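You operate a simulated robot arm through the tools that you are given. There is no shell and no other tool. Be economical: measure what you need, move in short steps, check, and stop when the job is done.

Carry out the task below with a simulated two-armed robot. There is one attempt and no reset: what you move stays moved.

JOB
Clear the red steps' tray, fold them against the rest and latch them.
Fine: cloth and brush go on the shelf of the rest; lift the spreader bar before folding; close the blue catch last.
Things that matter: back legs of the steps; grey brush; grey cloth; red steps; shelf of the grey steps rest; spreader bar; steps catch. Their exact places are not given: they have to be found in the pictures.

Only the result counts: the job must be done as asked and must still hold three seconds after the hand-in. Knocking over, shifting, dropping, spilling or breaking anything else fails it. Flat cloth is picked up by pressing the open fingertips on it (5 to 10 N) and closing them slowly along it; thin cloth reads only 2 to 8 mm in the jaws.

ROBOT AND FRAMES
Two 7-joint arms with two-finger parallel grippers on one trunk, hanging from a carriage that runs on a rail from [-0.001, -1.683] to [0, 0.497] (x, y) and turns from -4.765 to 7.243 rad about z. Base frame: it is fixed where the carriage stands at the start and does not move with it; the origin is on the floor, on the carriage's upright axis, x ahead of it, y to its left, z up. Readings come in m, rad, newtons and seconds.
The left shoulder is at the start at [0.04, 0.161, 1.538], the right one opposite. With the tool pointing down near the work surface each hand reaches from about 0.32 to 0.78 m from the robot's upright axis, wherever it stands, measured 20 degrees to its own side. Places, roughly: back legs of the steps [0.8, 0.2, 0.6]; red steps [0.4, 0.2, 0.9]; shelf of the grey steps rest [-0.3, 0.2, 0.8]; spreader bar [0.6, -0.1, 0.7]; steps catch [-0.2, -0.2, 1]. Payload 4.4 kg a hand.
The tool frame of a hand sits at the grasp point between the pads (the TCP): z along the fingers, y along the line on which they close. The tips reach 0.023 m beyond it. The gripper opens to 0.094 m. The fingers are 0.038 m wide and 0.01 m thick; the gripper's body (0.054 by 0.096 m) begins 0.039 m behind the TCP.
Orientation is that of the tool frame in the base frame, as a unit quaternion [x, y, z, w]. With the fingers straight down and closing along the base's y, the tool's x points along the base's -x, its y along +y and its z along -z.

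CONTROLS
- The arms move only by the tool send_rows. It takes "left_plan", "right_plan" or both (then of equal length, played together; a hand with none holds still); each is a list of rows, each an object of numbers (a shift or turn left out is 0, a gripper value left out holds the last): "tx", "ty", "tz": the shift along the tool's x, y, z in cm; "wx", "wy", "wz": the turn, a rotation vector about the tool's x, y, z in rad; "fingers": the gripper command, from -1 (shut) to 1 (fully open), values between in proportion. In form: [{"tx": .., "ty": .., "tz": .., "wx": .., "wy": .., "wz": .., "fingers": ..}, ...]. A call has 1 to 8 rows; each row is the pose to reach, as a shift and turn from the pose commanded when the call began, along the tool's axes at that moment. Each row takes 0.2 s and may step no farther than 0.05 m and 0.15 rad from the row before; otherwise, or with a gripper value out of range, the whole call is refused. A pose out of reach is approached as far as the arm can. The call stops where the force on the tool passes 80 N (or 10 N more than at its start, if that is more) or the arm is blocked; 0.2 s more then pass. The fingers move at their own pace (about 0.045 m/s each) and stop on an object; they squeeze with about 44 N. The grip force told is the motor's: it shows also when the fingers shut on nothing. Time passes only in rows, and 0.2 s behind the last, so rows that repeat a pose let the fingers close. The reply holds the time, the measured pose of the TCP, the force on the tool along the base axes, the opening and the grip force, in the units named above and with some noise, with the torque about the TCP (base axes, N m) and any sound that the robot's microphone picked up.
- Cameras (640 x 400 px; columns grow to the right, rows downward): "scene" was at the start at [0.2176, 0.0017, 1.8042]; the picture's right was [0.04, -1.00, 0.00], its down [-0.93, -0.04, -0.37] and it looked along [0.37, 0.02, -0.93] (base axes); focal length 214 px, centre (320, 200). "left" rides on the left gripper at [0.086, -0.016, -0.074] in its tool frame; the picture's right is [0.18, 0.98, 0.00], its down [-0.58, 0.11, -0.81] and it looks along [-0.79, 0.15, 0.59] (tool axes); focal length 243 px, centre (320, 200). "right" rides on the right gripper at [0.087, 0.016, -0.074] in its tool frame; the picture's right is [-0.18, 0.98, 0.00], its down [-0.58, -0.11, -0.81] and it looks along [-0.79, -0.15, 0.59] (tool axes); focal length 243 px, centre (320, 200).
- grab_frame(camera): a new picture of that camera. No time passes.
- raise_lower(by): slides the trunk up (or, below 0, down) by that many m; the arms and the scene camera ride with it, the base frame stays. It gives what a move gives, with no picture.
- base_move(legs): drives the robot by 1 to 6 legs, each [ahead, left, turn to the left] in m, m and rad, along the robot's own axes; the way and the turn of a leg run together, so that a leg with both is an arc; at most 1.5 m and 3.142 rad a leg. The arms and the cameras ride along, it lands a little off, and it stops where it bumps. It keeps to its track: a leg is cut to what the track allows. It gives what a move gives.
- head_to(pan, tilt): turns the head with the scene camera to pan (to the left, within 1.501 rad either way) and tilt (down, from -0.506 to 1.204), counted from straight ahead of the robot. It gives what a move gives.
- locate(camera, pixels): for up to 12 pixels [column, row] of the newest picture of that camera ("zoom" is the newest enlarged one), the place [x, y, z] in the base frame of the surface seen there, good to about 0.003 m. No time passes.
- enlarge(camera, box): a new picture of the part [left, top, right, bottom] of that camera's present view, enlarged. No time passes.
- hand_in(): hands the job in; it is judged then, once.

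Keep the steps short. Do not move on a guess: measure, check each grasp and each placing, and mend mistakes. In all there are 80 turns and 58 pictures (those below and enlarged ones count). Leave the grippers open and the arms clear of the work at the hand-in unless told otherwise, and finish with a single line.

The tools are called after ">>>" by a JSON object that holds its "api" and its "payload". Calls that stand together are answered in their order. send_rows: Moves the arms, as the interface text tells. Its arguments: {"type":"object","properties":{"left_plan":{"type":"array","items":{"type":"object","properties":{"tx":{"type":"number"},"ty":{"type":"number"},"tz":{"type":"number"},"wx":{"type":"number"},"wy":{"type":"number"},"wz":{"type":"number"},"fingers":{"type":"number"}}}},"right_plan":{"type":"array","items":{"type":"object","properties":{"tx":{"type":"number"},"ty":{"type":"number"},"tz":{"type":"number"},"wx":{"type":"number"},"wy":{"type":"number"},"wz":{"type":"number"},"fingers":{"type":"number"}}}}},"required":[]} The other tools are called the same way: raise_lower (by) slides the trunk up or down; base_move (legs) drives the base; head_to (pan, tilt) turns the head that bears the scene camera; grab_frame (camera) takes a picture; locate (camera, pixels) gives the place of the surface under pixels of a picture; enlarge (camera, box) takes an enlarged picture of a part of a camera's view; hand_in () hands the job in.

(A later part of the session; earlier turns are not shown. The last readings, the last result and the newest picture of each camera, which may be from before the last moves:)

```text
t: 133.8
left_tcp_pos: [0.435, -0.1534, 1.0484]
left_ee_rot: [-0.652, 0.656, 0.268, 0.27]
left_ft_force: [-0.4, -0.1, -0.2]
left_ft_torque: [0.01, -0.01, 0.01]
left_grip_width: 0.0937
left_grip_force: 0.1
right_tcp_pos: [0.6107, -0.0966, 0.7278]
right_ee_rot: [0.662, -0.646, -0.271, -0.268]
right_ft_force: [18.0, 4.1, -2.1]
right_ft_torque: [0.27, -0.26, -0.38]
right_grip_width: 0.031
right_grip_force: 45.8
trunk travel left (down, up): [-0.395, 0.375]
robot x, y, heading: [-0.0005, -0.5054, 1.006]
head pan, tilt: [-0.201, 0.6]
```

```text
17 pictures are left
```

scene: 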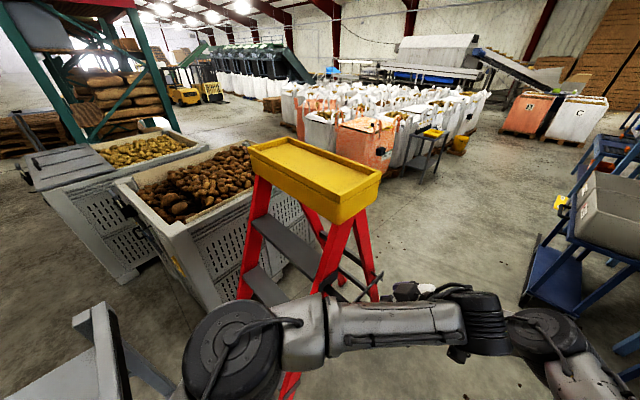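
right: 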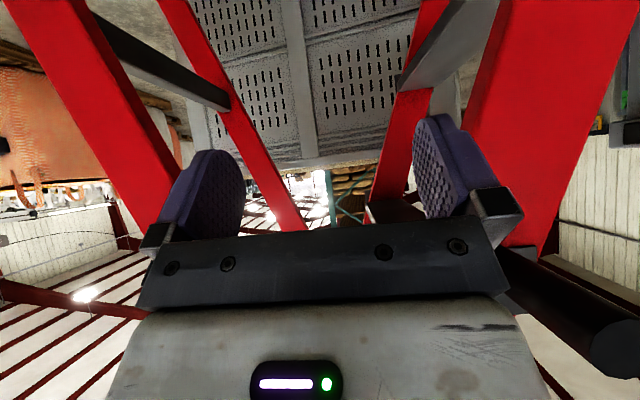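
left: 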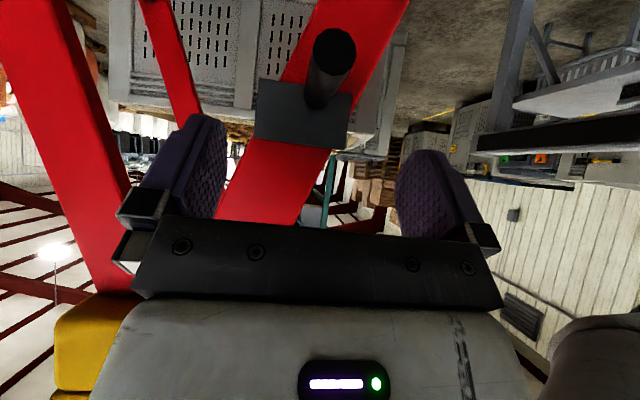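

The handle is centred at (325,70). I advance 7.2 cm and close the left hand on it.

>>> {"api": "send_rows", "payload": {"left_plan": [{"tz": 3}, {"tz": 5.5}, {"tz": 7.2}, {"tz": 7.2, "fingers": -1}, {"tz": 7.2, "fingers": -1}, {"tz": 7.2, "fingers": -1}, {"tz": 7.2, "fingers": -1}, {"tz": 7.2, "fingers": -1}]}}

>>> {"api": "send_rows", "payload": {"left_plan": [{}, {}, {}, {}, {}], "right_plan": [{"tx": -0.8, "tz": -0.8}, {"tx": -1.6, "tz": -1.6}, {"tx": -3.2, "tz": -3.2, "ty": 0.3}, {"tx": -4.75, "tz": -4.75, "ty": 0.8}, {"tx": -4.75, "tz": -4.75, "ty": 0.8}]}}

>>> {"api": "grab_frame", "payload": {"camera": "left"}}

```text
t: 135.6
left_tcp_pos: [0.4317, -0.1012, 0.9971]
left_ee_rot: [-0.652, 0.656, 0.269, 0.269]
left_ft_force: [-31.6, -7.4, 11.0]
left_ft_torque: [-0.11, 0.81, 0.69]
left_grip_width: 0.0239
left_grip_force: 42.9
right_tcp_pos: [0.6104, -0.0976, 0.7289]
right_ee_rot: [0.663, -0.645, -0.27, -0.269]
right_ft_force: [34.6, 6.7, -1.4]
right_ft_torque: [-0.42, -0.2, -0.06]
right_grip_width: 0.0312
right_grip_force: 45.5
trunk travel left (down, up): [-0.395, 0.375]
robot x, y, heading: [0.0016, -0.5094, 1.002]
head pan, tilt: [-0.201, 0.6]
```

```text
t: 136.8
left_tcp_pos: [0.4324, -0.1006, 0.9967]
left_ee_rot: [-0.652, 0.656, 0.269, 0.269]
left_ft_force: [-34.0, -1.0, 12.4]
left_ft_torque: [-0.95, 0.52, 0.5]
left_grip_width: 0.024
left_grip_force: 45.1
right_tcp_pos: [0.6015, -0.0979, 0.795]
right_ee_rot: [0.662, -0.645, -0.271, -0.269]
right_ft_force: [32.4, -1.8, 5.4]
right_ft_torque: [0.29, -0.63, -0.16]
right_grip_width: 0.031
right_grip_force: 45.0
trunk travel left (down, up): [-0.395, 0.375]
robot x, y, heading: [-0.0008, -0.5086, 1.0]
head pan, tilt: [-0.201, 0.6]
```

```text
16 pictures are left
```

left: 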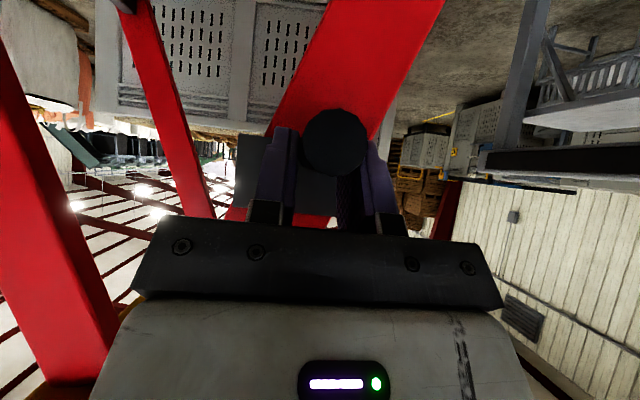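

Both hands grip, and the bar is lifted about 15°. Now a cautious first pull: the handle goes 5 cm toward the rest on its arc about the feet, with the knob following.

>>> {"api": "send_rows", "payload": {"left_plan": [{"ty": 1.25, "tx": -0.3, "tz": -0.3}, {"ty": 2.5, "tx": -0.62, "tz": -0.62}, {"ty": 3.75, "tx": -0.95, "tz": -0.95}, {"ty": 5, "tx": -1.27, "tz": -1.27}, {"ty": 5, "tx": -1.27, "tz": -1.27}], "right_plan": [{"ty": 1, "tx": -0.48, "tz": -0.48}, {"ty": 2, "tx": -0.95, "tz": -0.95}, {"ty": 3, "tx": -1.42, "tz": -1.42}, {"ty": 4, "tx": -1.9, "tz": -1.9}, {"ty": 4, "tx": -1.9, "tz": -1.9}]}}

>>> {"api": "grab_frame", "payload": {"camera": "scene"}}

```text
t: 138.0
left_tcp_pos: [0.3874, -0.1053, 1.0182]
left_ee_rot: [-0.65, 0.659, 0.262, 0.274]
left_ft_force: [13.3, -22.5, 32.3]
left_ft_torque: [-1.17, -0.45, 0.08]
left_grip_width: 0.0237
left_grip_force: 45.0
right_tcp_pos: [0.5607, -0.1011, 0.8205]
right_ee_rot: [0.664, -0.644, -0.272, -0.264]
right_ft_force: [0.5, -0.4, 0.1]
right_ft_torque: [-0.01, 0.0, -0.02]
right_grip_width: 0.0002
right_grip_force: 42.5
trunk travel left (down, up): [-0.395, 0.375]
robot x, y, heading: [0.0014, -0.5106, 1.001]
head pan, tilt: [-0.201, 0.6]
```

```text
15 pictures are left
```

scene: 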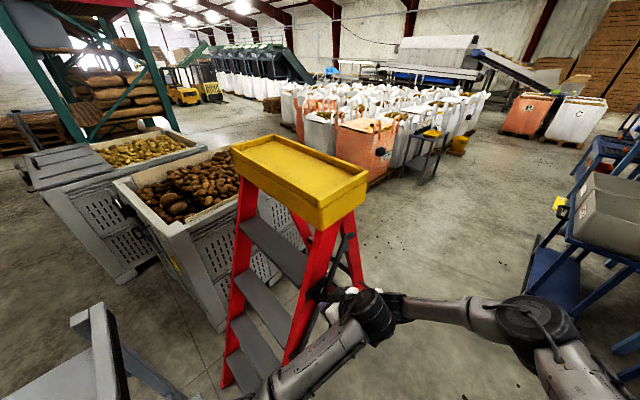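

The steps are moving. The knob slipped from the right hand, so I check where the bar is.

>>> {"api": "enlarge", "payload": {"camera": "scene", "box": [280, 200, 420, 340]}}

```text
2.86 times, centred on (350, 270) of scene
```

zoom: 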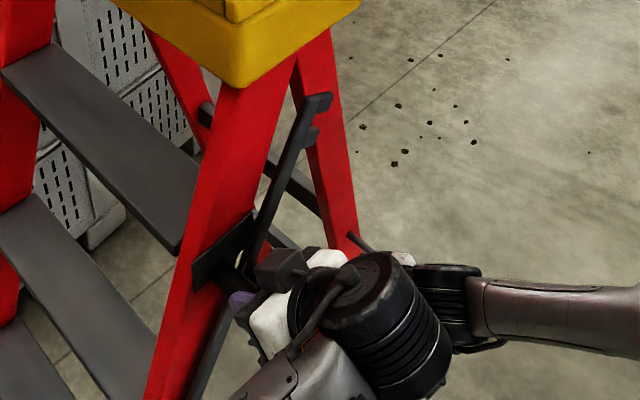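

The bar stands swung up high, clear of the pin. I keep pulling with the left hand (16 cm along the arc) and withdraw the right hand backwards.

>>> {"api": "send_rows", "payload": {"left_plan": [{"ty": 2, "tx": -0.8, "tz": -0.8}, {"ty": 4, "tx": -1.3, "tz": -1.3}, {"ty": 6, "tx": -1.75, "tz": -1.75}, {"ty": 8, "tx": -2.18, "tz": -2.18}, {"ty": 10, "tx": -2.58, "tz": -2.58}, {"ty": 12, "tx": -2.96, "tz": -2.96}, {"ty": 14, "tx": -3.29, "tz": -3.29}, {"ty": 16, "tx": -3.6, "tz": -3.6}], "right_plan": [{"tz": -2}, {"tz": -4}, {"tz": -7}, {"tz": -10}, {"tz": -13}, {"tz": -15}, {"tz": -17}, {"tz": -17}]}}

>>> {"api": "enlarge", "payload": {"camera": "scene", "box": [160, 110, 420, 390]}}

```text
t: 140.0
left_tcp_pos: [0.2173, -0.0716, 1.0993]
left_ee_rot: [0.648, -0.631, -0.298, -0.305]
left_ft_force: [-0.8, 0.1, 0.0]
left_ft_torque: [0.01, 0.02, 0.0]
left_grip_width: 0.0
left_grip_force: 42.5
right_tcp_pos: [0.5583, -0.219, 0.9412]
right_ee_rot: [0.664, -0.644, -0.274, -0.264]
right_ft_force: [0.3, 0.3, 0.1]
right_ft_torque: [-0.03, 0.01, -0.01]
right_grip_width: 0.0004
right_grip_force: 42.6
trunk travel left (down, up): [-0.395, 0.375]
robot x, y, heading: [0.0025, -0.5083, 1.0]
head pan, tilt: [-0.201, 0.6]
stopped in row 8 (left hand): the arm was blocked; the commanded pose is now the measured one
```

```text
1.43 times, centred on (290, 250) of scene
```

zoom: 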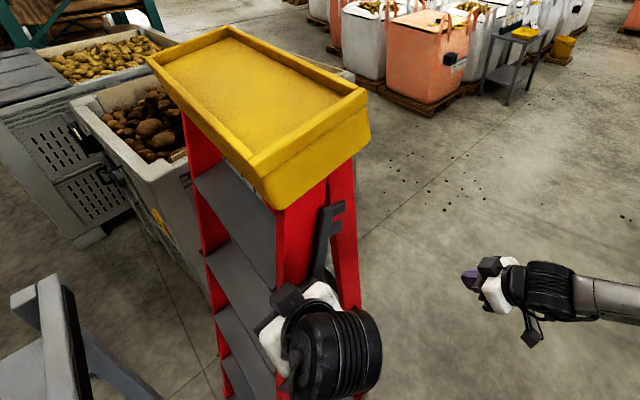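

The steps came much closer and are standing, but the left grip slipped off near the end. I back the left hand off along its fingers to see the handle.

>>> {"api": "send_rows", "payload": {"left_plan": [{"tz": -3}, {"tz": -6}, {"tz": -9}, {"tz": -12, "fingers": 1}, {"tz": -14, "fingers": 1}, {"tz": -14, "fingers": 1}]}}

>>> {"api": "grab_frame", "payload": {"camera": "left"}}

>>> {"api": "locate", "payload": {"camera": "left", "pixels": [[320, 100], [320, 60], [250, 60], [400, 60], [200, 40], [100, 100]]}}

```text
t: 140.7
left_tcp_pos: [0.1875, -0.0698, 1.1242]
left_ee_rot: [0.64, -0.604, -0.369, -0.299]
left_ft_force: [-0.8, -0.5, -0.9]
left_ft_torque: [-0.03, 0.01, 0.0]
left_grip_width: 0.0
left_grip_force: 42.3
left hand out of reach, approached as far as the arm can: row 2, 3
right_tcp_pos: [0.5592, -0.2177, 0.9399]
right_ee_rot: [0.664, -0.644, -0.274, -0.263]
right_ft_force: [-0.1, 0.2, -0.1]
right_ft_torque: [0.0, 0.03, 0.01]
right_grip_width: 0.0001
right_grip_force: 42.3
trunk travel left (down, up): [-0.395, 0.375]
robot x, y, heading: [0.0005, -0.5084, 0.999]
head pan, tilt: [-0.201, 0.6]
stopped in row 3 (left hand): the arm was blocked; the commanded pose is now the measured one
```

```text
12 pictures are left
```

left: 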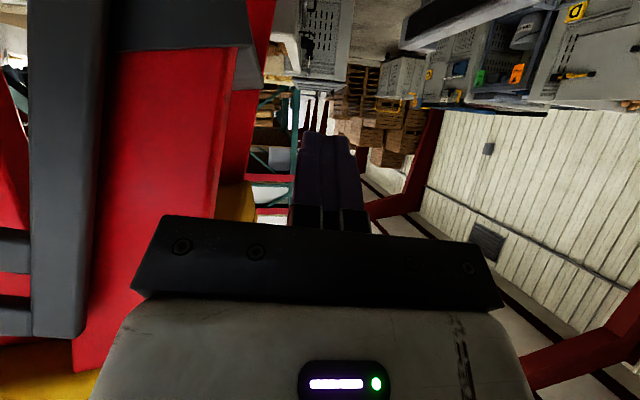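

```text
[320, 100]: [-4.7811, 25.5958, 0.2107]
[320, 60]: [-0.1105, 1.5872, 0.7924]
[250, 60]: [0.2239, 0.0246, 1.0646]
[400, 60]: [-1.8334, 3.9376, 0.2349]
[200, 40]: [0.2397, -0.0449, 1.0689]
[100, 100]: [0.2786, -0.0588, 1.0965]
```

The rail is at about (0.24,-0.045,1.07), right beside the left hand. I shift the left hand 4 cm away toward the rest, then back the base off along -y to free it.

>>> {"api": "send_rows", "payload": {"left_plan": [{"ty": 2}, {"ty": 4}, {"ty": 5}]}}

>>> {"api": "base_move", "payload": {"legs": [[-0.337, -0.216, 0]]}}

>>> {"api": "head_to", "payload": {"pan": 0.3, "tilt": 0.6}}

>>> {"api": "grab_frame", "payload": {"camera": "scene"}}

```text
t: 141.7
left_tcp_pos: [0.1306, -0.0579, 1.1525]
left_ee_rot: [0.635, -0.58, -0.396, -0.322]
left_ft_force: [-0.2, -0.2, -0.3]
left_ft_torque: [-0.01, 0.01, 0.01]
left_grip_width: 0.0
left_grip_force: 42.5
right_tcp_pos: [0.5588, -0.2188, 0.9403]
right_ee_rot: [0.663, -0.644, -0.274, -0.264]
right_ft_force: [-0.4, 0.1, -0.4]
right_ft_torque: [0.01, -0.02, -0.01]
right_grip_width: 0.0
right_grip_force: 41.8
trunk travel left (down, up): [-0.395, 0.375]
robot x, y, heading: [-0.0006, -0.5075, 1.0]
head pan, tilt: [-0.201, 0.6]
stopped in row 3 (left hand): the arm was blocked; the commanded pose is now the measured one
```

```text
t: 144.2
left_tcp_pos: [0.1315, -0.4574, 1.1509]
left_ee_rot: [0.634, -0.581, -0.396, -0.322]
left_ft_force: [-0.3, 0.1, 0.0]
left_ft_torque: [0.01, 0.0, -0.02]
left_grip_width: 0.0001
left_grip_force: 42.4
right_tcp_pos: [0.5579, -0.6188, 0.94]
right_ee_rot: [0.664, -0.644, -0.274, -0.264]
right_ft_force: [-0.6, -0.5, 0.6]
right_ft_torque: [0.02, -0.02, -0.01]
right_grip_width: 0.0
right_grip_force: 42.6
trunk travel left (down, up): [-0.395, 0.375]
robot x, y, heading: [0.0003, -0.9055, 1.003]
head pan, tilt: [-0.201, 0.6]
```

```text
t: 145.1
left_tcp_pos: [0.1311, -0.4556, 1.1506]
left_ee_rot: [0.634, -0.58, -0.397, -0.321]
left_ft_force: [0.4, 0.8, 0.3]
left_ft_torque: [0.0, 0.0, -0.01]
left_grip_width: 0.0
left_grip_force: 42.2
right_tcp_pos: [0.5588, -0.6179, 0.9403]
right_ee_rot: [0.663, -0.644, -0.274, -0.264]
right_ft_force: [-0.2, 0.2, -1.4]
right_ft_torque: [0.04, 0.02, 0.01]
right_grip_width: 0.0001
right_grip_force: 42.2
trunk travel left (down, up): [-0.395, 0.375]
robot x, y, heading: [-0.0, -0.9032, 1.003]
head pan, tilt: [0.3, 0.6]
```

```text
11 pictures are left
```

scene: 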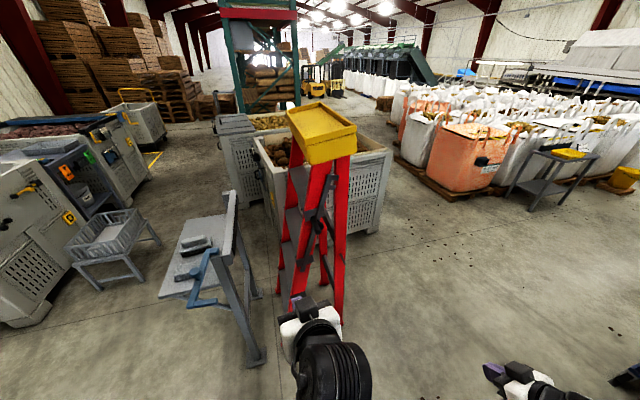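

The steps stand half-folded, with the bar folded up beside the rail. I enlarge and measure.

>>> {"api": "enlarge", "payload": {"camera": "scene", "box": [240, 95, 380, 305]}}

>>> {"api": "locate", "payload": {"camera": "scene", "pixels": [[315, 222], [302, 222], [340, 222], [294, 300], [338, 300], [357, 130], [310, 162], [332, 175], [311, 190], [335, 240]]}}

```text
1.90 times, centred on (310, 200) of scene
```

zoom: 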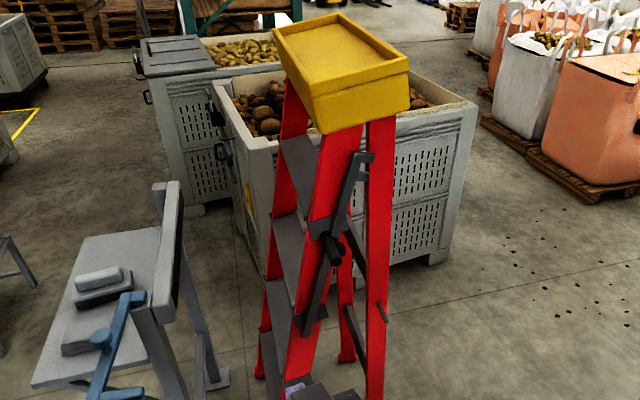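

```text
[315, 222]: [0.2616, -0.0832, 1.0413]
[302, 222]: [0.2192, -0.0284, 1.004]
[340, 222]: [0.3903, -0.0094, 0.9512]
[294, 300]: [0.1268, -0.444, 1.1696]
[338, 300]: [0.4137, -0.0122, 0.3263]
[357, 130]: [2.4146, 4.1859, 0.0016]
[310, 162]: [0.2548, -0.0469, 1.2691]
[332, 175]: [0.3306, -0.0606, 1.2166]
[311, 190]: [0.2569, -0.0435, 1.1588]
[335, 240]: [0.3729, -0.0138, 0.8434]
```

The bar leans up along the rail by itself. The handle is now at x≈0.25 and the back leg's outer edge at x≈0.39 (z 0.95). Next I'll push the legs toward the rest with the closed right hand from the +x side. First I turn to heading 1.25, put the left hand aside toward -x, and square and raise the right hand.

>>> {"api": "base_move", "payload": {"legs": [[0, 0, 0.25]]}}

>>> {"api": "send_rows", "payload": {"left_plan": [{"ty": 4, "tx": -1}, {"ty": 8, "tx": -2}, {"ty": 12, "tx": -3}, {"ty": 16, "tx": -3}, {"ty": 20, "tx": -3}, {"ty": 24, "tx": -3}], "right_plan": [{"tx": -2, "tz": -2, "ty": -1.5, "wx": 0.05, "wz": 0.05}, {"tx": -4, "tz": -4, "ty": -3, "wx": 0.1, "wz": 0.1}, {"tx": -6, "tz": -6, "ty": -4.5, "wx": 0.15, "wz": 0.15}, {"tx": -8, "tz": -8, "ty": -6, "wx": 0.177, "wz": 0.177}, {"tx": -10, "tz": -10, "ty": -7.5, "wx": 0.177, "wz": 0.177}, {"tx": -11.3, "tz": -11.3, "ty": -8, "wx": 0.177, "wz": 0.177}]}}

```text
t: 146.4
left_tcp_pos: [0.0141, -0.4379, 1.1501]
left_ee_rot: [0.701, -0.498, -0.433, -0.271]
left_ft_force: [-0.5, 0.4, 0.3]
left_ft_torque: [0.01, -0.01, 0.02]
left_grip_width: 0.0001
left_grip_force: 42.2
right_tcp_pos: [0.4686, -0.4879, 0.9393]
right_ee_rot: [0.739, -0.556, -0.305, -0.227]
right_ft_force: [-0.7, 0.2, 0.5]
right_ft_torque: [0.02, 0.01, 0.05]
right_grip_width: 0.0001
right_grip_force: 42.1
trunk travel left (down, up): [-0.395, 0.375]
robot x, y, heading: [-0.0012, -0.9064, 1.254]
head pan, tilt: [0.3, 0.6]
```

```text
t: 147.2
left_tcp_pos: [-0.1053, -0.4447, 1.1778]
left_ee_rot: [0.679, -0.489, -0.494, -0.238]
left_ft_force: [-0.1, 0.8, 0.2]
left_ft_torque: [0.01, -0.02, 0.01]
left_grip_width: 0.0002
left_grip_force: 42.4
left hand out of reach, approached as far as the arm can: row 3
right_tcp_pos: [0.5084, -0.4759, 1.0158]
right_ee_rot: [0.682, -0.625, -0.28, -0.256]
right_ft_force: [0.4, 0.0, 0.0]
right_ft_torque: [-0.03, 0.0, 0.01]
right_grip_width: 0.0
right_grip_force: 42.4
trunk travel left (down, up): [-0.395, 0.375]
robot x, y, heading: [-0.0003, -0.9063, 1.249]
head pan, tilt: [0.3, 0.6]
stopped in row 3 (left hand): the arm was blocked; the commanded pose is now the measured one
```

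The left wrist is at a joint limit. I rotate it back about the vertical to relax it, and finish the right hand's stand-off.

>>> {"api": "send_rows", "payload": {"left_plan": [{"wx": 0.13, "wy": -0.02, "wz": 0.06}, {"wx": 0.26, "wy": -0.045, "wz": 0.115}, {"wx": 0.39, "wy": -0.07, "wz": 0.17}, {"wx": 0.52, "wy": -0.09, "wz": 0.23}, {"wx": 0.65, "wy": -0.115, "wz": 0.29}, {"wx": 0.78, "wy": -0.14, "wz": 0.345}], "right_plan": [{"tx": -1.5, "tz": -1.5, "ty": -1}, {"tx": -3, "tz": -3, "ty": -2}, {"tx": -4.5, "tz": -4.5, "ty": -3}, {"tx": -6, "tz": -6, "ty": -4, "wx": 0.05, "wz": 0.05}, {"tx": -6, "tz": -6, "ty": -4, "wx": 0.05, "wz": 0.05}, {"tx": -6, "tz": -6, "ty": -4, "wx": 0.05, "wz": 0.05}]}}

```text
t: 148.6
left_tcp_pos: [-0.0922, -0.3838, 1.1735]
left_ee_rot: [-0.41, 0.729, 0.348, 0.424]
left_ft_force: [0.5, 1.4, 0.0]
left_ft_torque: [-0.02, 0.03, -0.05]
left_grip_width: 0.0001
left_grip_force: 41.8
left hand out of reach, approached as far as the arm can: row 1, 2, 3, 4, 5, 6
right_tcp_pos: [0.5472, -0.4732, 1.0999]
right_ee_rot: [0.66, -0.648, -0.272, -0.266]
right_ft_force: [0.3, 0.1, 0.2]
right_ft_torque: [-0.02, 0.03, -0.02]
right_grip_width: 0.0001
right_grip_force: 42.4
trunk travel left (down, up): [-0.395, 0.375]
robot x, y, heading: [-0.0008, -0.9052, 1.251]
head pan, tilt: [0.3, 0.6]
```

I un-tilt the left hand and slide it toward -x.

>>> {"api": "send_rows", "payload": {"left_plan": [{"wy": 0.13}, {"wy": 0.26}, {"wy": 0.39}, {"wy": 0.52, "ty": 3}, {"wy": 0.65, "ty": 6}, {"wy": 0.75, "ty": 9}, {"wy": 0.75, "ty": 12}, {"wy": 0.75, "ty": 15}]}}

```text
t: 150.4
left_tcp_pos: [-0.228, -0.3222, 1.1976]
left_ee_rot: [-0.51, 0.833, 0.174, 0.127]
left_ft_force: [-0.1, -0.1, -0.5]
left_ft_torque: [-0.01, -0.01, 0.0]
left_grip_width: 0.0002
left_grip_force: 42.2
left hand out of reach, approached as far as the arm can: row 2
right_tcp_pos: [0.5486, -0.4734, 1.1]
right_ee_rot: [0.66, -0.648, -0.272, -0.266]
right_ft_force: [-0.4, -0.5, 0.0]
right_ft_torque: [0.01, -0.01, -0.01]
right_grip_width: 0.0
right_grip_force: 42.8
trunk travel left (down, up): [-0.395, 0.375]
robot x, y, heading: [-0.0014, -0.9063, 1.251]
head pan, tilt: [0.3, 0.6]
```

The left arm is free again. I drive to y≈-0.55 and bring the right fist beside the legs at (0.50,0.0,1.06).

>>> {"api": "base_move", "payload": {"legs": [[0.342, 0.113, 0]]}}

>>> {"api": "send_rows", "payload": {"right_plan": [{"tx": -1, "tz": 3.5}, {"tx": -2, "tz": 6}, {"tx": -3.5, "tz": 8.5}, {"tx": -5.5, "tz": 11}, {"tx": -5.5, "tz": 11, "ty": 2}, {"tx": -5.5, "tz": 11, "ty": 4}]}}

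>>> {"api": "grab_frame", "payload": {"camera": "scene"}}

```text
t: 152.7
left_tcp_pos: [-0.2265, 0.0387, 1.1979]
left_ee_rot: [-0.511, 0.832, 0.174, 0.127]
left_ft_force: [0.7, 0.6, 0.3]
left_ft_torque: [-0.02, 0.02, 0.02]
left_grip_width: 0.0002
left_grip_force: 43.2
right_tcp_pos: [0.5481, -0.1115, 1.1005]
right_ee_rot: [0.66, -0.647, -0.271, -0.267]
right_ft_force: [0.1, -0.6, 0.2]
right_ft_torque: [-0.03, -0.03, -0.05]
right_grip_width: 0.0
right_grip_force: 42.0
trunk travel left (down, up): [-0.395, 0.375]
robot x, y, heading: [-0.0026, -0.5461, 1.25]
head pan, tilt: [0.3, 0.6]
```

```text
t: 154.1
left_tcp_pos: [-0.2267, 0.0389, 1.1975]
left_ee_rot: [-0.51, 0.832, 0.174, 0.127]
left_ft_force: [0.5, 0.5, 1.2]
left_ft_torque: [0.0, 0.03, 0.0]
left_grip_width: 0.0
left_grip_force: 42.6
right_tcp_pos: [0.5057, 0.0034, 1.0596]
right_ee_rot: [0.66, -0.648, -0.272, -0.265]
right_ft_force: [0.6, 0.3, 0.1]
right_ft_torque: [0.01, 0.02, 0.01]
right_grip_width: 0.0001
right_grip_force: 42.7
trunk travel left (down, up): [-0.395, 0.375]
robot x, y, heading: [-0.0018, -0.544, 1.257]
head pan, tilt: [0.3, 0.6]
```

```text
9 pictures are left
```

scene: 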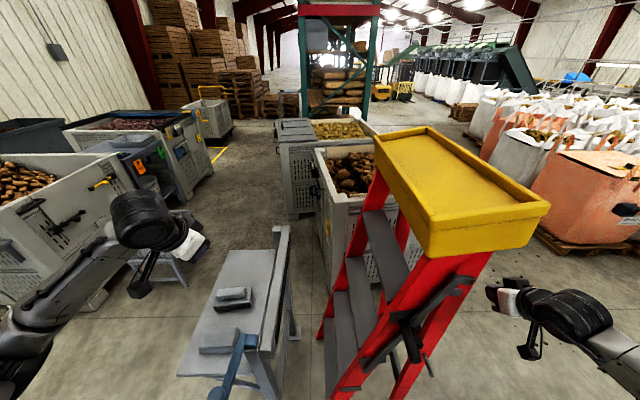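

Clear view: the fist is beside the legs. I push slowly 15 cm toward -x.

>>> {"api": "send_rows", "payload": {"right_plan": [{"ty": 2}, {"ty": 4}, {"ty": 6}, {"ty": 8}, {"ty": 10}, {"ty": 12}, {"ty": 14}, {"ty": 16}]}}

>>> {"api": "send_rows", "payload": {"right_plan": [{"ty": 2}, {"ty": 4}, {"ty": 6}, {"ty": 8}]}}

>>> {"api": "grab_frame", "payload": {"camera": "scene"}}

```text
t: 155.9
left_tcp_pos: [-0.2263, 0.0376, 1.1976]
left_ee_rot: [-0.511, 0.832, 0.175, 0.127]
left_ft_force: [-0.6, 0.8, -0.1]
left_ft_torque: [0.02, -0.02, -0.01]
left_grip_width: 0.0
left_grip_force: 42.8
right_tcp_pos: [0.3444, -0.0004, 1.0607]
right_ee_rot: [0.661, -0.647, -0.272, -0.265]
right_ft_force: [4.1, 1.3, 1.0]
right_ft_torque: [-0.04, 0.27, 0.02]
right_grip_width: 0.0001
right_grip_force: 42.8
trunk travel left (down, up): [-0.395, 0.375]
robot x, y, heading: [0.0012, -0.5488, 1.255]
head pan, tilt: [0.3, 0.6]
```

```text
t: 156.9
left_tcp_pos: [-0.2261, 0.0385, 1.1975]
left_ee_rot: [-0.511, 0.832, 0.174, 0.125]
left_ft_force: [-0.9, 0.5, 0.3]
left_ft_torque: [-0.03, -0.04, 0.01]
left_grip_width: 0.0
left_grip_force: 42.8
right_tcp_pos: [0.2635, -0.0026, 1.0597]
right_ee_rot: [0.661, -0.647, -0.272, -0.265]
right_ft_force: [0.0, 0.1, 0.0]
right_ft_torque: [0.0, 0.01, 0.03]
right_grip_width: 0.0
right_grip_force: 42.4
trunk travel left (down, up): [-0.395, 0.375]
robot x, y, heading: [0.0016, -0.5472, 1.25]
head pan, tilt: [0.3, 0.6]
```

```text
8 pictures are left
```

scene: 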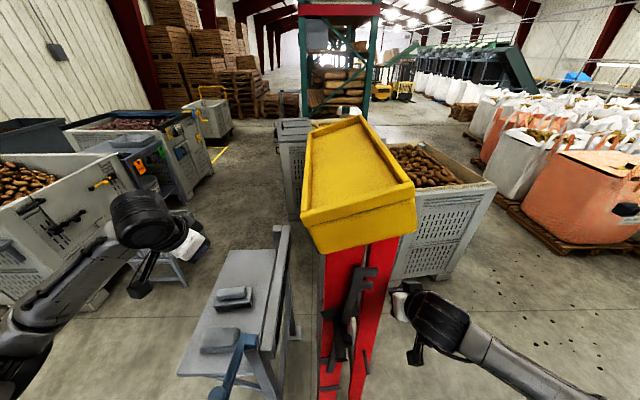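

The steps fold readily, with almost no force. I continue in smaller rows.

>>> {"api": "send_rows", "payload": {"right_plan": [{"ty": 2}, {"ty": 4}, {"ty": 6}, {"ty": 8}, {"ty": 9}, {"ty": 10}]}}

>>> {"api": "send_rows", "payload": {"right_plan": [{"ty": 1}, {"ty": 2}, {"ty": 3}, {"ty": 3}]}}

>>> {"api": "enlarge", "payload": {"camera": "scene", "box": [170, 100, 470, 400]}}

```text
t: 158.3
left_tcp_pos: [-0.2268, 0.0383, 1.1977]
left_ee_rot: [-0.511, 0.832, 0.174, 0.127]
left_ft_force: [-0.5, 0.0, 0.7]
left_ft_torque: [0.01, -0.04, -0.02]
left_grip_width: 0.0
left_grip_force: 42.6
right_tcp_pos: [0.1647, -0.0034, 1.0598]
right_ee_rot: [0.66, -0.648, -0.271, -0.266]
right_ft_force: [-0.8, -0.2, 0.4]
right_ft_torque: [-0.01, -0.04, -0.03]
right_grip_width: 0.0
right_grip_force: 41.8
trunk travel left (down, up): [-0.395, 0.375]
robot x, y, heading: [0.0005, -0.5479, 1.255]
head pan, tilt: [0.3, 0.6]
```

```text
t: 159.3
left_tcp_pos: [-0.225, 0.0388, 1.197]
left_ee_rot: [-0.51, 0.833, 0.174, 0.127]
left_ft_force: [-0.5, -0.4, -0.6]
left_ft_torque: [0.01, 0.0, -0.02]
left_grip_width: 0.0003
left_grip_force: 42.9
right_tcp_pos: [0.1371, -0.0046, 1.0614]
right_ee_rot: [0.66, -0.648, -0.272, -0.266]
right_ft_force: [-1.1, 0.5, -0.3]
right_ft_torque: [-0.01, 0.03, -0.03]
right_grip_width: 0.0
right_grip_force: 42.4
trunk travel left (down, up): [-0.395, 0.375]
robot x, y, heading: [0.0001, -0.5459, 1.253]
head pan, tilt: [0.3, 0.6]
```

```text
1.33 times, centred on (320, 250) of scene
```

zoom: 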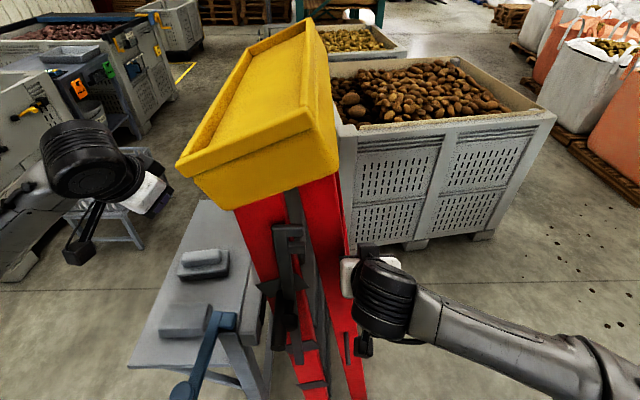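

The steps now lean at the rest, with the back legs still slightly apart. I measure before the last push.

>>> {"api": "locate", "payload": {"camera": "zoom", "pixels": [[262, 260], [240, 225], [325, 250], [340, 300], [350, 380], [295, 225], [310, 380], [285, 310], [350, 348], [228, 320], [262, 345], [300, 345]]}}

```text
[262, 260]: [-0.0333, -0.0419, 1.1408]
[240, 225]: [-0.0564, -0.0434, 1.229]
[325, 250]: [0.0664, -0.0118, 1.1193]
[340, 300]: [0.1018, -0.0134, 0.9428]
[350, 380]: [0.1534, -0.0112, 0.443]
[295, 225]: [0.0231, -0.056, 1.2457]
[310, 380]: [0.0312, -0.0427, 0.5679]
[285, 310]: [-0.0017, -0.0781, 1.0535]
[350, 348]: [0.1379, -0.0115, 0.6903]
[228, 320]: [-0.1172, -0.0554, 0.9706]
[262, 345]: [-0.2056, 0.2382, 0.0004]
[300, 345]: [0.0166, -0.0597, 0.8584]
```

The back leg's outer face is at x≈0.11 at catch height. The closed hook will sit at about x 0.085–0.095, so the legs must come in a little more. I move the fist out, down to z≈0.65, and push there.

>>> {"api": "send_rows", "payload": {"right_plan": [{"ty": -4}, {"ty": -8}, {"ty": -8, "tx": 3.3, "tz": 3.3}, {"ty": -8, "tx": 6.6, "tz": 6.6}, {"ty": -8, "tx": 9.9, "tz": 9.9}, {"ty": -8, "tx": 13.2, "tz": 13.2}, {"ty": -8, "tx": 16.5, "tz": 16.5}, {"ty": -8, "tx": 19.8, "tz": 19.8}]}}

>>> {"api": "send_rows", "payload": {"right_plan": [{"tx": 3.2, "tz": 3.2}, {"tx": 6.4, "tz": 6.4}, {"tx": 9, "tz": 9}, {"tx": 9, "tz": 9, "ty": 2}, {"tx": 9, "tz": 9, "ty": 4}, {"tx": 9, "tz": 9, "ty": 5.5}]}}

```text
t: 161.1
left_tcp_pos: [-0.2263, 0.0363, 1.1965]
left_ee_rot: [-0.51, 0.833, 0.173, 0.126]
left_ft_force: [-0.5, -0.5, -0.6]
left_ft_torque: [0.04, -0.02, 0.03]
left_grip_width: 0.0
left_grip_force: 42.6
right_tcp_pos: [0.2204, -0.0063, 0.8263]
right_ee_rot: [0.66, -0.649, -0.269, -0.266]
right_ft_force: [-0.2, -1.2, 0.0]
right_ft_torque: [0.05, -0.02, -0.01]
right_grip_width: 0.0
right_grip_force: 42.7
right hand out of reach, approached as far as the arm can: row 8
trunk travel left (down, up): [-0.395, 0.375]
robot x, y, heading: [-0.0036, -0.5473, 1.251]
head pan, tilt: [0.3, 0.6]
```

```text
t: 162.5
left_tcp_pos: [-0.2229, 0.0358, 1.1944]
left_ee_rot: [-0.51, 0.833, 0.171, 0.126]
left_ft_force: [0.7, -1.9, -1.4]
left_ft_torque: [0.08, 0.04, -0.01]
left_grip_width: 0.0
left_grip_force: 42.5
right_tcp_pos: [0.1999, 0.0373, 0.7575]
right_ee_rot: [0.66, -0.649, -0.27, -0.266]
right_ft_force: [0.8, -1.9, -0.5]
right_ft_torque: [0.12, 0.03, 0.04]
right_grip_width: 0.0
right_grip_force: 42.0
right hand out of reach, approached as far as the arm can: row 1, 2, 3, 4, 5, 6
trunk travel left (down, up): [-0.395, 0.375]
robot x, y, heading: [0.0005, -0.5465, 1.253]
head pan, tilt: [0.3, 0.6]
```

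Reach ends near z 0.757, which is low enough. I set the height to 0.75 and push there gently.

>>> {"api": "send_rows", "payload": {"right_plan": [{"tx": -3, "tz": -3, "ty": -3}, {"tx": -6, "tz": -6, "ty": -3}, {"tx": -7, "tz": -7, "ty": -1}, {"tx": -7, "tz": -7, "ty": 1}, {"tx": -7, "tz": -7, "ty": 2.5}, {"tx": -7, "tz": -7, "ty": 4}, {"tx": -7, "tz": -7, "ty": 4}]}}

>>> {"api": "send_rows", "payload": {"right_plan": [{"ty": 0.7}, {"ty": 1.4}, {"ty": 2.1}, {"ty": 2.1}]}}

```text
refused: row 1 steps farther than a row can; nothing moved
```

```text
t: 163.5
left_tcp_pos: [-0.2239, 0.0372, 1.1958]
left_ee_rot: [-0.51, 0.833, 0.172, 0.129]
left_ft_force: [1.1, 0.2, -0.4]
left_ft_torque: [-0.02, -0.03, 0.03]
left_grip_width: 0.0
left_grip_force: 42.3
right_tcp_pos: [0.1814, 0.0389, 0.7587]
right_ee_rot: [0.659, -0.649, -0.268, -0.269]
right_ft_force: [15.1, -3.6, -4.4]
right_ft_torque: [0.28, -0.1, 0.87]
right_grip_width: 0.0003
right_grip_force: 42.0
trunk travel left (down, up): [-0.395, 0.375]
robot x, y, heading: [-0.0019, -0.544, 1.254]
head pan, tilt: [0.3, 0.6]
```

Contact at 15 N. I push on in small rows.

>>> {"api": "send_rows", "payload": {"right_plan": [{"ty": 1}, {"ty": 2}, {"ty": 3}, {"ty": 4}, {"ty": 4}]}}

>>> {"api": "enlarge", "payload": {"camera": "scene", "box": [170, 180, 390, 400]}}

>>> {"api": "locate", "payload": {"camera": "zoom", "pixels": [[340, 150], [350, 200], [365, 300], [375, 360], [330, 230], [290, 150], [245, 130], [250, 190], [300, 330], [230, 260], [190, 300], [345, 120]]}}

```text
t: 164.4
left_tcp_pos: [-0.2193, 0.038, 1.1965]
left_ee_rot: [-0.51, 0.833, 0.172, 0.129]
left_ft_force: [-0.5, -1.0, -0.7]
left_ft_torque: [0.01, -0.02, -0.02]
left_grip_width: 0.0
left_grip_force: 42.7
right_tcp_pos: [0.184, 0.0406, 0.7579]
right_ee_rot: [-0.65, 0.656, 0.252, 0.288]
right_ft_force: [38.4, -1.0, -0.4]
right_ft_torque: [0.05, 0.18, 1.81]
right_grip_width: 0.0
right_grip_force: 42.6
trunk travel left (down, up): [-0.395, 0.375]
robot x, y, heading: [-0.0018, -0.5477, 1.245]
head pan, tilt: [0.3, 0.6]
stopped in row 4 (right hand): the force on the tool passed its limit at 84 N (the readings are from after the stop); the commanded pose is now the measured one
```

```text
1.82 times, centred on (280, 290) of scene
```

zoom: 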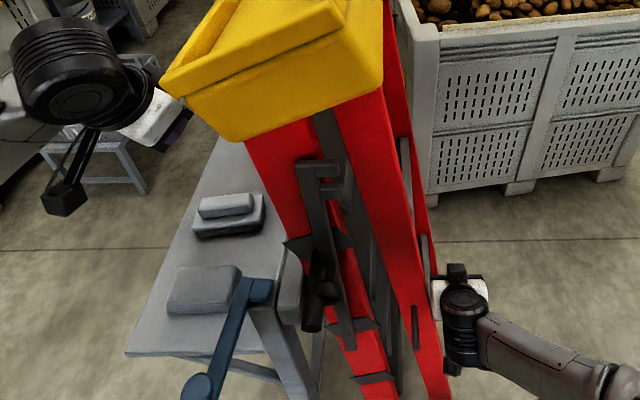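

```text
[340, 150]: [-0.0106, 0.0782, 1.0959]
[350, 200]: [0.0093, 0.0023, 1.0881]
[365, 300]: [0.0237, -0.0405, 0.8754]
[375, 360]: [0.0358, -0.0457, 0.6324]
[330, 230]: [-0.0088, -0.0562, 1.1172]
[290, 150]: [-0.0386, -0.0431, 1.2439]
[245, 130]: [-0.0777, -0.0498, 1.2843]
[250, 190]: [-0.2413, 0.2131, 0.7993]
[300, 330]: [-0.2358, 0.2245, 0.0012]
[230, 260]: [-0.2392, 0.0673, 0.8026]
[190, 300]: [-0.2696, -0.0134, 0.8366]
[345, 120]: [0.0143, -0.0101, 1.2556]
```

The push met a hard stop (84 N), so the legs are fully in. I measure the leg faces near catch height, on the same picture.

>>> {"api": "locate", "payload": {"camera": "zoom", "pixels": [[385, 130], [395, 170], [405, 210], [412, 240], [418, 270], [425, 300], [400, 240], [385, 200], [415, 320], [285, 270], [292, 290], [308, 262]]}}

```text
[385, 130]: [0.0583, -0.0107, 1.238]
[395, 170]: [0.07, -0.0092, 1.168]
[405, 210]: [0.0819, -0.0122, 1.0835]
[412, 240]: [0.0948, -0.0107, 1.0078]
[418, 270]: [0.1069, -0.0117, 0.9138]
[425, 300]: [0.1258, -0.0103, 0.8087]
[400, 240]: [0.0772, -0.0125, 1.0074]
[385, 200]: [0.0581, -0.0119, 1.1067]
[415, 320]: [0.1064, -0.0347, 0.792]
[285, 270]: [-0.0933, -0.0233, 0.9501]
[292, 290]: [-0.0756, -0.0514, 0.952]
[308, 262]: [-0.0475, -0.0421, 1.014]
```

The leg face is at y≈-0.012 and the front rail at y≈-0.045. The closed hook tip (y≈-0.03) will catch the rail, so I can try the catch now. I clear the right hand to +x, step the base back 0.1, and bring the left fist over the outer end of the catch.

>>> {"api": "send_rows", "payload": {"right_plan": [{"ty": -3}, {"ty": -6}, {"ty": -9}]}}

>>> {"api": "base_move", "payload": {"legs": [[-0.095, -0.032, 0]]}}

>>> {"api": "send_rows", "payload": {"left_plan": [{"tx": 3.7, "ty": -1.6, "tz": -0.2}, {"tx": 7.4, "ty": -3.2, "tz": -0.4}, {"tx": 11.1, "ty": -4.8, "tz": -0.6}, {"tx": 14.9, "ty": -6.4, "tz": -0.8}, {"tx": 18.6, "ty": -8, "tz": -1}, {"tx": 20.3, "ty": -8.7, "tz": 2.8}, {"tx": 21.8, "ty": -9.3, "tz": 6.5}], "right_plan": [{"tx": -2, "tz": -3}, {"tx": -4, "tz": -6}, {"tx": -6, "tz": -9}, {"tx": -8, "tz": -12}, {"tx": -10, "tz": -15}, {"tx": -12, "tz": -18}, {"tx": -13, "tz": -20}]}}

>>> {"api": "head_to", "payload": {"pan": 0.35, "tilt": 0.85}}

>>> {"api": "grab_frame", "payload": {"camera": "scene"}}

```text
t: 165.2
left_tcp_pos: [-0.2251, 0.0375, 1.1967]
left_ee_rot: [-0.51, 0.833, 0.174, 0.127]
left_ft_force: [0.5, -0.2, -0.1]
left_ft_torque: [0.02, -0.01, 0.01]
left_grip_width: 0.0
left_grip_force: 41.8
right_tcp_pos: [0.2527, 0.0388, 0.759]
right_ee_rot: [0.655, -0.654, -0.26, -0.275]
right_ft_force: [0.2, -0.2, 0.0]
right_ft_torque: [-0.01, 0.01, -0.01]
right_grip_width: 0.0
right_grip_force: 42.0
trunk travel left (down, up): [-0.395, 0.375]
robot x, y, heading: [0.0002, -0.5462, 1.251]
head pan, tilt: [0.3, 0.6]
```

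```text
t: 166.3
left_tcp_pos: [-0.225, -0.0607, 1.1976]
left_ee_rot: [-0.508, 0.834, 0.173, 0.128]
left_ft_force: [-0.7, 0.2, 0.2]
left_ft_torque: [0.02, 0.02, 0.0]
left_grip_width: 0.0001
left_grip_force: 42.2
right_tcp_pos: [0.2548, -0.0581, 0.7598]
right_ee_rot: [-0.654, 0.655, 0.26, 0.277]
right_ft_force: [-0.2, -1.4, 0.2]
right_ft_torque: [0.03, 0.01, 0.0]
right_grip_width: 0.0
right_grip_force: 42.1
trunk travel left (down, up): [-0.395, 0.375]
robot x, y, heading: [0.0005, -0.6479, 1.247]
head pan, tilt: [0.3, 0.6]
```

```text
t: 167.9
left_tcp_pos: [-0.2428, -0.2024, 1.0259]
left_ee_rot: [-0.509, 0.834, 0.173, 0.128]
left_ft_force: [0.6, -0.5, 0.0]
left_ft_torque: [0.01, 0.0, -0.02]
left_grip_width: 0.0003
left_grip_force: 42.5
left hand out of reach, approached as far as the arm can: row 4, 5, 6, 7
right_tcp_pos: [0.2498, -0.1065, 0.9945]
right_ee_rot: [0.654, -0.654, -0.26, -0.276]
right_ft_force: [0.5, -0.3, -0.4]
right_ft_torque: [0.02, -0.02, -0.05]
right_grip_width: 0.0
right_grip_force: 42.5
trunk travel left (down, up): [-0.395, 0.375]
robot x, y, heading: [-0.0024, -0.6426, 1.249]
head pan, tilt: [0.3, 0.6]
```

```text
t: 168.7
left_tcp_pos: [-0.2437, -0.2003, 1.0274]
left_ee_rot: [-0.509, 0.834, 0.172, 0.127]
left_ft_force: [0.1, 0.4, -0.7]
left_ft_torque: [0.01, 0.0, -0.01]
left_grip_width: 0.0
left_grip_force: 42.3
right_tcp_pos: [0.2493, -0.1059, 0.9936]
right_ee_rot: [-0.654, 0.654, 0.26, 0.277]
right_ft_force: [0.1, -0.9, -0.1]
right_ft_torque: [0.02, 0.0, 0.01]
right_grip_width: 0.0
right_grip_force: 41.8
trunk travel left (down, up): [-0.395, 0.375]
robot x, y, heading: [0.0008, -0.6447, 1.249]
head pan, tilt: [0.351, 0.85]
```

```text
5 pictures are left
```

scene: 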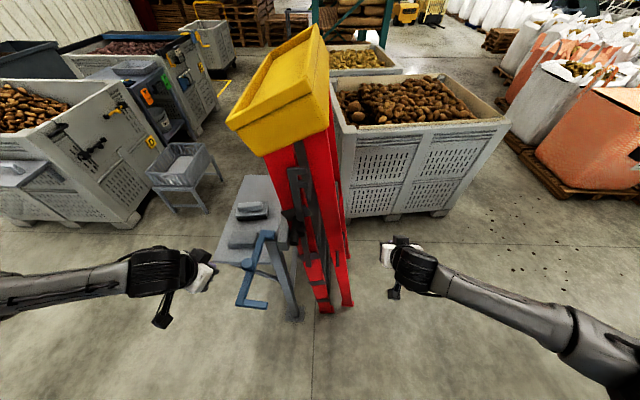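

The view is good. The left arm is too close to its body, so I step back another 0.1 and then set the left fist at (-0.235,-0.25,0.955), beside the catch's outer arm.

>>> {"api": "base_move", "payload": {"legs": [[-0.095, -0.032, 0]]}}

>>> {"api": "send_rows", "payload": {"left_plan": [{"tz": 1}, {"tz": 3}, {"tz": 5}, {"tz": 6}]}}

```text
t: 169.9
left_tcp_pos: [-0.2423, -0.3002, 1.0261]
left_ee_rot: [-0.509, 0.834, 0.172, 0.127]
left_ft_force: [0.4, -0.5, 0.4]
left_ft_torque: [-0.01, -0.02, 0.02]
left_grip_width: 0.0
left_grip_force: 42.1
right_tcp_pos: [0.2487, -0.2067, 0.9937]
right_ee_rot: [-0.654, 0.655, 0.26, 0.277]
right_ft_force: [0.3, 0.0, 0.1]
right_ft_torque: [0.01, 0.0, 0.02]
right_grip_width: 0.0
right_grip_force: 42.4
trunk travel left (down, up): [-0.395, 0.375]
robot x, y, heading: [0.0014, -0.7448, 1.25]
head pan, tilt: [0.351, 0.85]
```

```text
t: 170.9
left_tcp_pos: [-0.2411, -0.2748, 0.9717]
left_ee_rot: [-0.509, 0.834, 0.173, 0.128]
left_ft_force: [-0.2, -0.1, 0.4]
left_ft_torque: [0.01, 0.01, -0.01]
left_grip_width: 0.0
left_grip_force: 42.3
right_tcp_pos: [0.2495, -0.2051, 0.9939]
right_ee_rot: [-0.654, 0.655, 0.26, 0.276]
right_ft_force: [0.2, -0.3, -0.6]
right_ft_torque: [0.01, -0.01, -0.01]
right_grip_width: 0.0002
right_grip_force: 42.2
trunk travel left (down, up): [-0.395, 0.375]
robot x, y, heading: [-0.0006, -0.7455, 1.245]
head pan, tilt: [0.351, 0.85]
```

The left fist is beside the catch's outer end. I push it round on an arc, first to about 40°.

>>> {"api": "send_rows", "payload": {"left_plan": [{"tx": -1.83, "ty": 1.0, "tz": 2.6}, {"tx": -3.25, "ty": -1.6, "tz": 2.77}, {"tx": -4.72, "ty": -4.33, "tz": 2.94}, {"tx": -5.67, "ty": -7.67, "tz": 2.79}, {"tx": -6.82, "ty": -10.8, "tz": 2.75}, {"tx": -8.74, "ty": -13.6, "tz": 3.1}, {"tx": -10.8, "ty": -16.25, "tz": 3.54}]}}

>>> {"api": "enlarge", "payload": {"camera": "scene", "box": [180, 170, 380, 330]}}

```text
t: 172.5
left_tcp_pos: [-0.0448, -0.2431, 0.9548]
left_ee_rot: [-0.509, 0.833, 0.173, 0.128]
left_ft_force: [0.2, -0.1, 0.2]
left_ft_torque: [-0.01, 0.01, -0.02]
left_grip_width: 0.0
left_grip_force: 42.6
right_tcp_pos: [0.2497, -0.2042, 0.9937]
right_ee_rot: [-0.654, 0.655, 0.259, 0.277]
right_ft_force: [-0.5, -1.0, 0.3]
right_ft_torque: [0.01, -0.02, 0.03]
right_grip_width: 0.0
right_grip_force: 42.7
trunk travel left (down, up): [-0.395, 0.375]
robot x, y, heading: [0.0002, -0.7472, 1.249]
head pan, tilt: [0.351, 0.85]
```

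```text
2.50 times, centred on (280, 250) of scene
```

zoom: 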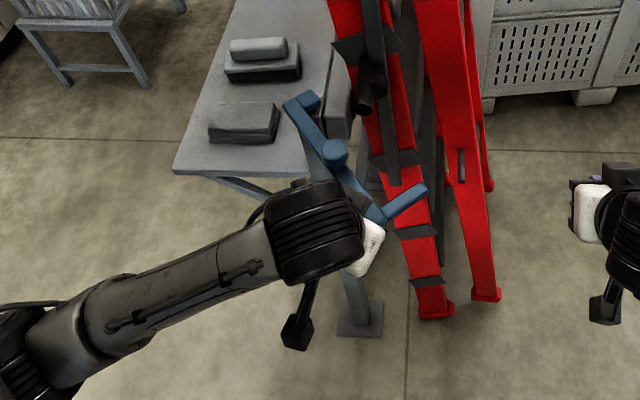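

The catch swings as expected. I measure its corner, hook tip, knob and pivot end.

>>> {"api": "locate", "payload": {"camera": "zoom", "pixels": [[295, 112], [310, 100], [333, 150], [376, 214], [424, 190], [400, 203], [365, 100], [375, 80], [390, 150], [330, 175], [420, 180], [410, 170]]}}

```text
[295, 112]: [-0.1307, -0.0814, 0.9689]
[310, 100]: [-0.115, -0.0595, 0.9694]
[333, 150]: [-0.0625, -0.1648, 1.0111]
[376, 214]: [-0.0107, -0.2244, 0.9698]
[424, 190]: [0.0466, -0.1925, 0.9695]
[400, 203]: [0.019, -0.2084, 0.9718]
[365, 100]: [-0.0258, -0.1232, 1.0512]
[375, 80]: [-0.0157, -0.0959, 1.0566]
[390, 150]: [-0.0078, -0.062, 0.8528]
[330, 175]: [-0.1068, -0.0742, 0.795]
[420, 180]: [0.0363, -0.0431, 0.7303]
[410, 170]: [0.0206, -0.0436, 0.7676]
```

The pivot is at (-0.115,-0.06). After 50° more, the hook tip lands at about (0.09,-0.02), behind the rail and clear of the handle. I push on to 90°.

>>> {"api": "send_rows", "payload": {"left_plan": [{"tx": -2.59, "ty": -2.14, "tz": 0.75}, {"tx": -5.41, "ty": -3.78, "tz": 1.68}, {"tx": -8.45, "ty": -4.89, "tz": 2.8}, {"tx": -11.6, "ty": -5.42, "tz": 4.06}, {"tx": -14.7, "ty": -5.4, "tz": 5.4}, {"tx": -14.7, "ty": -5.4, "tz": 5.4}]}}

```text
t: 173.9
left_tcp_pos: [0.0712, -0.1232, 0.9553]
left_ee_rot: [-0.509, 0.834, 0.173, 0.127]
left_ft_force: [0.0, -0.3, -0.2]
left_ft_torque: [-0.01, -0.02, 0.02]
left_grip_width: 0.0
left_grip_force: 42.9
right_tcp_pos: [0.2481, -0.2056, 0.9942]
right_ee_rot: [-0.654, 0.654, 0.261, 0.277]
right_ft_force: [0.7, 0.3, -0.2]
right_ft_torque: [-0.02, -0.01, -0.03]
right_grip_width: 0.0001
right_grip_force: 42.7
trunk travel left (down, up): [-0.395, 0.375]
robot x, y, heading: [-0.0021, -0.7444, 1.246]
head pan, tilt: [0.351, 0.85]
```

No resistance. I push a little further until it meets its stop.

>>> {"api": "send_rows", "payload": {"left_plan": [{"tx": -0.8, "ty": 0.1, "tz": 0.37}, {"tx": -1.6, "ty": 0.3, "tz": 0.75}, {"tx": -2.2, "ty": 0.5, "tz": 1.05}, {"tx": -2.2, "ty": 0.5, "tz": 1.05}]}}

>>> {"api": "enlarge", "payload": {"camera": "scene", "box": [200, 170, 380, 310]}}

```text
t: 174.9
left_tcp_pos: [0.0759, -0.1056, 0.9525]
left_ee_rot: [-0.508, 0.835, 0.17, 0.125]
left_ft_force: [-11.2, -44.4, 20.4]
left_ft_torque: [0.77, -0.05, 0.3]
left_grip_width: 0.0
left_grip_force: 42.9
right_tcp_pos: [0.2468, -0.2097, 0.991]
right_ee_rot: [0.655, -0.655, -0.259, -0.274]
right_ft_force: [-0.2, 0.3, 0.7]
right_ft_torque: [0.01, 0.04, -0.04]
right_grip_width: 0.0
right_grip_force: 42.4
trunk travel left (down, up): [-0.395, 0.375]
robot x, y, heading: [-0.0007, -0.7464, 1.248]
head pan, tilt: [0.351, 0.85]
```

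```text
2.86 times, centred on (290, 240) of scene
```

zoom: 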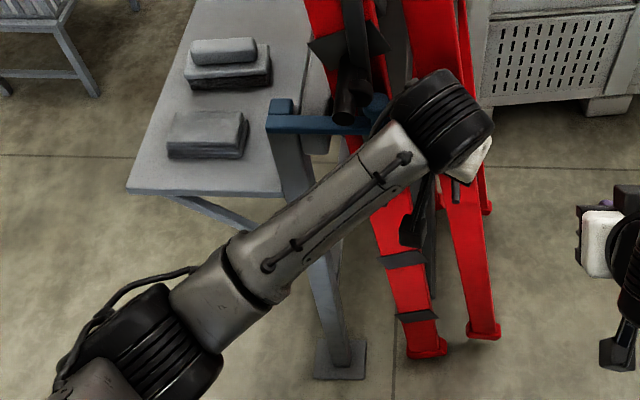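

A firm stop (44 N), and the catch arm lies along x. I withdraw the left hand straight back and up, then back the base off, open both grippers, and check.

>>> {"api": "send_rows", "payload": {"left_plan": [{"tx": 2, "ty": -1, "tz": -1}, {"tx": 4, "ty": -2, "tz": -2.5}, {"tx": 6, "ty": -3.2, "tz": -5}, {"tx": 7.5, "ty": -4, "tz": -8}, {"tx": 9, "ty": -4.5, "tz": -11}]}}

>>> {"api": "base_move", "payload": {"legs": [[-0.28, -0.095, 0]]}}

>>> {"api": "send_rows", "payload": {"left_plan": [{"fingers": 1}, {"fingers": 1}, {"fingers": 1}, {"fingers": 1}], "right_plan": [{"fingers": 1}, {"fingers": 1}, {"fingers": 1}, {"fingers": 1}]}}

>>> {"api": "head_to", "payload": {"pan": 0.35, "tilt": 0.6}}

>>> {"api": "enlarge", "payload": {"camera": "scene", "box": [200, 120, 380, 280]}}

```text
t: 176.1
left_tcp_pos: [0.0694, -0.2348, 1.0134]
left_ee_rot: [-0.508, 0.834, 0.174, 0.127]
left_ft_force: [-1.4, -0.2, -0.4]
left_ft_torque: [0.02, -0.06, 0.0]
left_grip_width: 0.0
left_grip_force: 42.6
right_tcp_pos: [0.2454, -0.2024, 0.9942]
right_ee_rot: [-0.654, 0.654, 0.261, 0.276]
right_ft_force: [-0.1, 0.5, 0.4]
right_ft_torque: [-0.03, 0.03, -0.03]
right_grip_width: 0.0
right_grip_force: 42.4
trunk travel left (down, up): [-0.395, 0.375]
robot x, y, heading: [0.0017, -0.7457, 1.253]
head pan, tilt: [0.351, 0.85]
```

```text
t: 178.1
left_tcp_pos: [0.0734, -0.5313, 1.0135]
left_ee_rot: [-0.507, 0.835, 0.173, 0.128]
left_ft_force: [0.1, -0.1, -0.2]
left_ft_torque: [0.04, 0.0, -0.01]
left_grip_width: 0.0002
left_grip_force: 42.7
right_tcp_pos: [0.2501, -0.4998, 0.9935]
right_ee_rot: [-0.653, 0.656, 0.26, 0.277]
right_ft_force: [0.8, -0.4, -0.5]
right_ft_torque: [0.01, 0.0, 0.0]
right_grip_width: 0.0
right_grip_force: 42.3
trunk travel left (down, up): [-0.395, 0.375]
robot x, y, heading: [-0.0037, -1.0418, 1.243]
head pan, tilt: [0.351, 0.85]
```

```text
t: 179.1
left_tcp_pos: [0.0743, -0.5302, 1.0137]
left_ee_rot: [-0.507, 0.835, 0.172, 0.128]
left_ft_force: [0.3, -0.5, 0.8]
left_ft_torque: [-0.02, -0.02, -0.01]
left_grip_width: 0.0866
left_grip_force: 0.0
right_tcp_pos: [0.2512, -0.5008, 0.9945]
right_ee_rot: [-0.652, 0.656, 0.258, 0.278]
right_ft_force: [-0.2, 0.2, -0.8]
right_ft_torque: [-0.02, -0.01, -0.01]
right_grip_width: 0.0863
right_grip_force: 0.1
trunk travel left (down, up): [-0.395, 0.375]
robot x, y, heading: [0.0008, -1.0363, 1.25]
head pan, tilt: [0.351, 0.85]
```

```text
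t: 179.9
left_tcp_pos: [0.074, -0.5304, 1.0132]
left_ee_rot: [-0.508, 0.834, 0.173, 0.128]
left_ft_force: [-0.6, -0.4, 0.1]
left_ft_torque: [-0.01, -0.03, 0.04]
left_grip_width: 0.0939
left_grip_force: 0.0
right_tcp_pos: [0.2501, -0.5, 0.9939]
right_ee_rot: [-0.652, 0.656, 0.258, 0.278]
right_ft_force: [-0.4, -0.2, 0.4]
right_ft_torque: [0.01, -0.01, -0.03]
right_grip_width: 0.0937
right_grip_force: 0.1
trunk travel left (down, up): [-0.395, 0.375]
robot x, y, heading: [-0.004, -1.038, 1.245]
head pan, tilt: [0.351, 0.6]
```

```text
2.50 times, centred on (290, 200) of scene
```

zoom: 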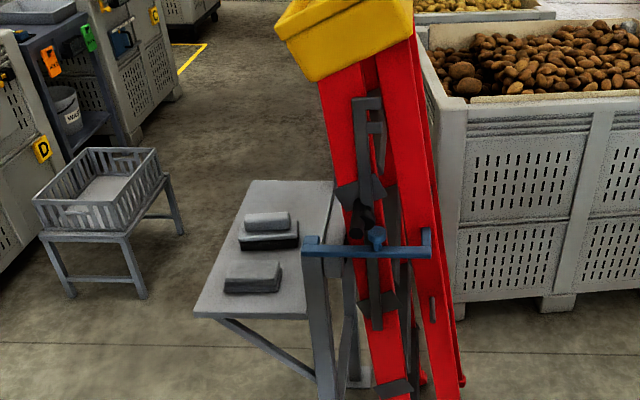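

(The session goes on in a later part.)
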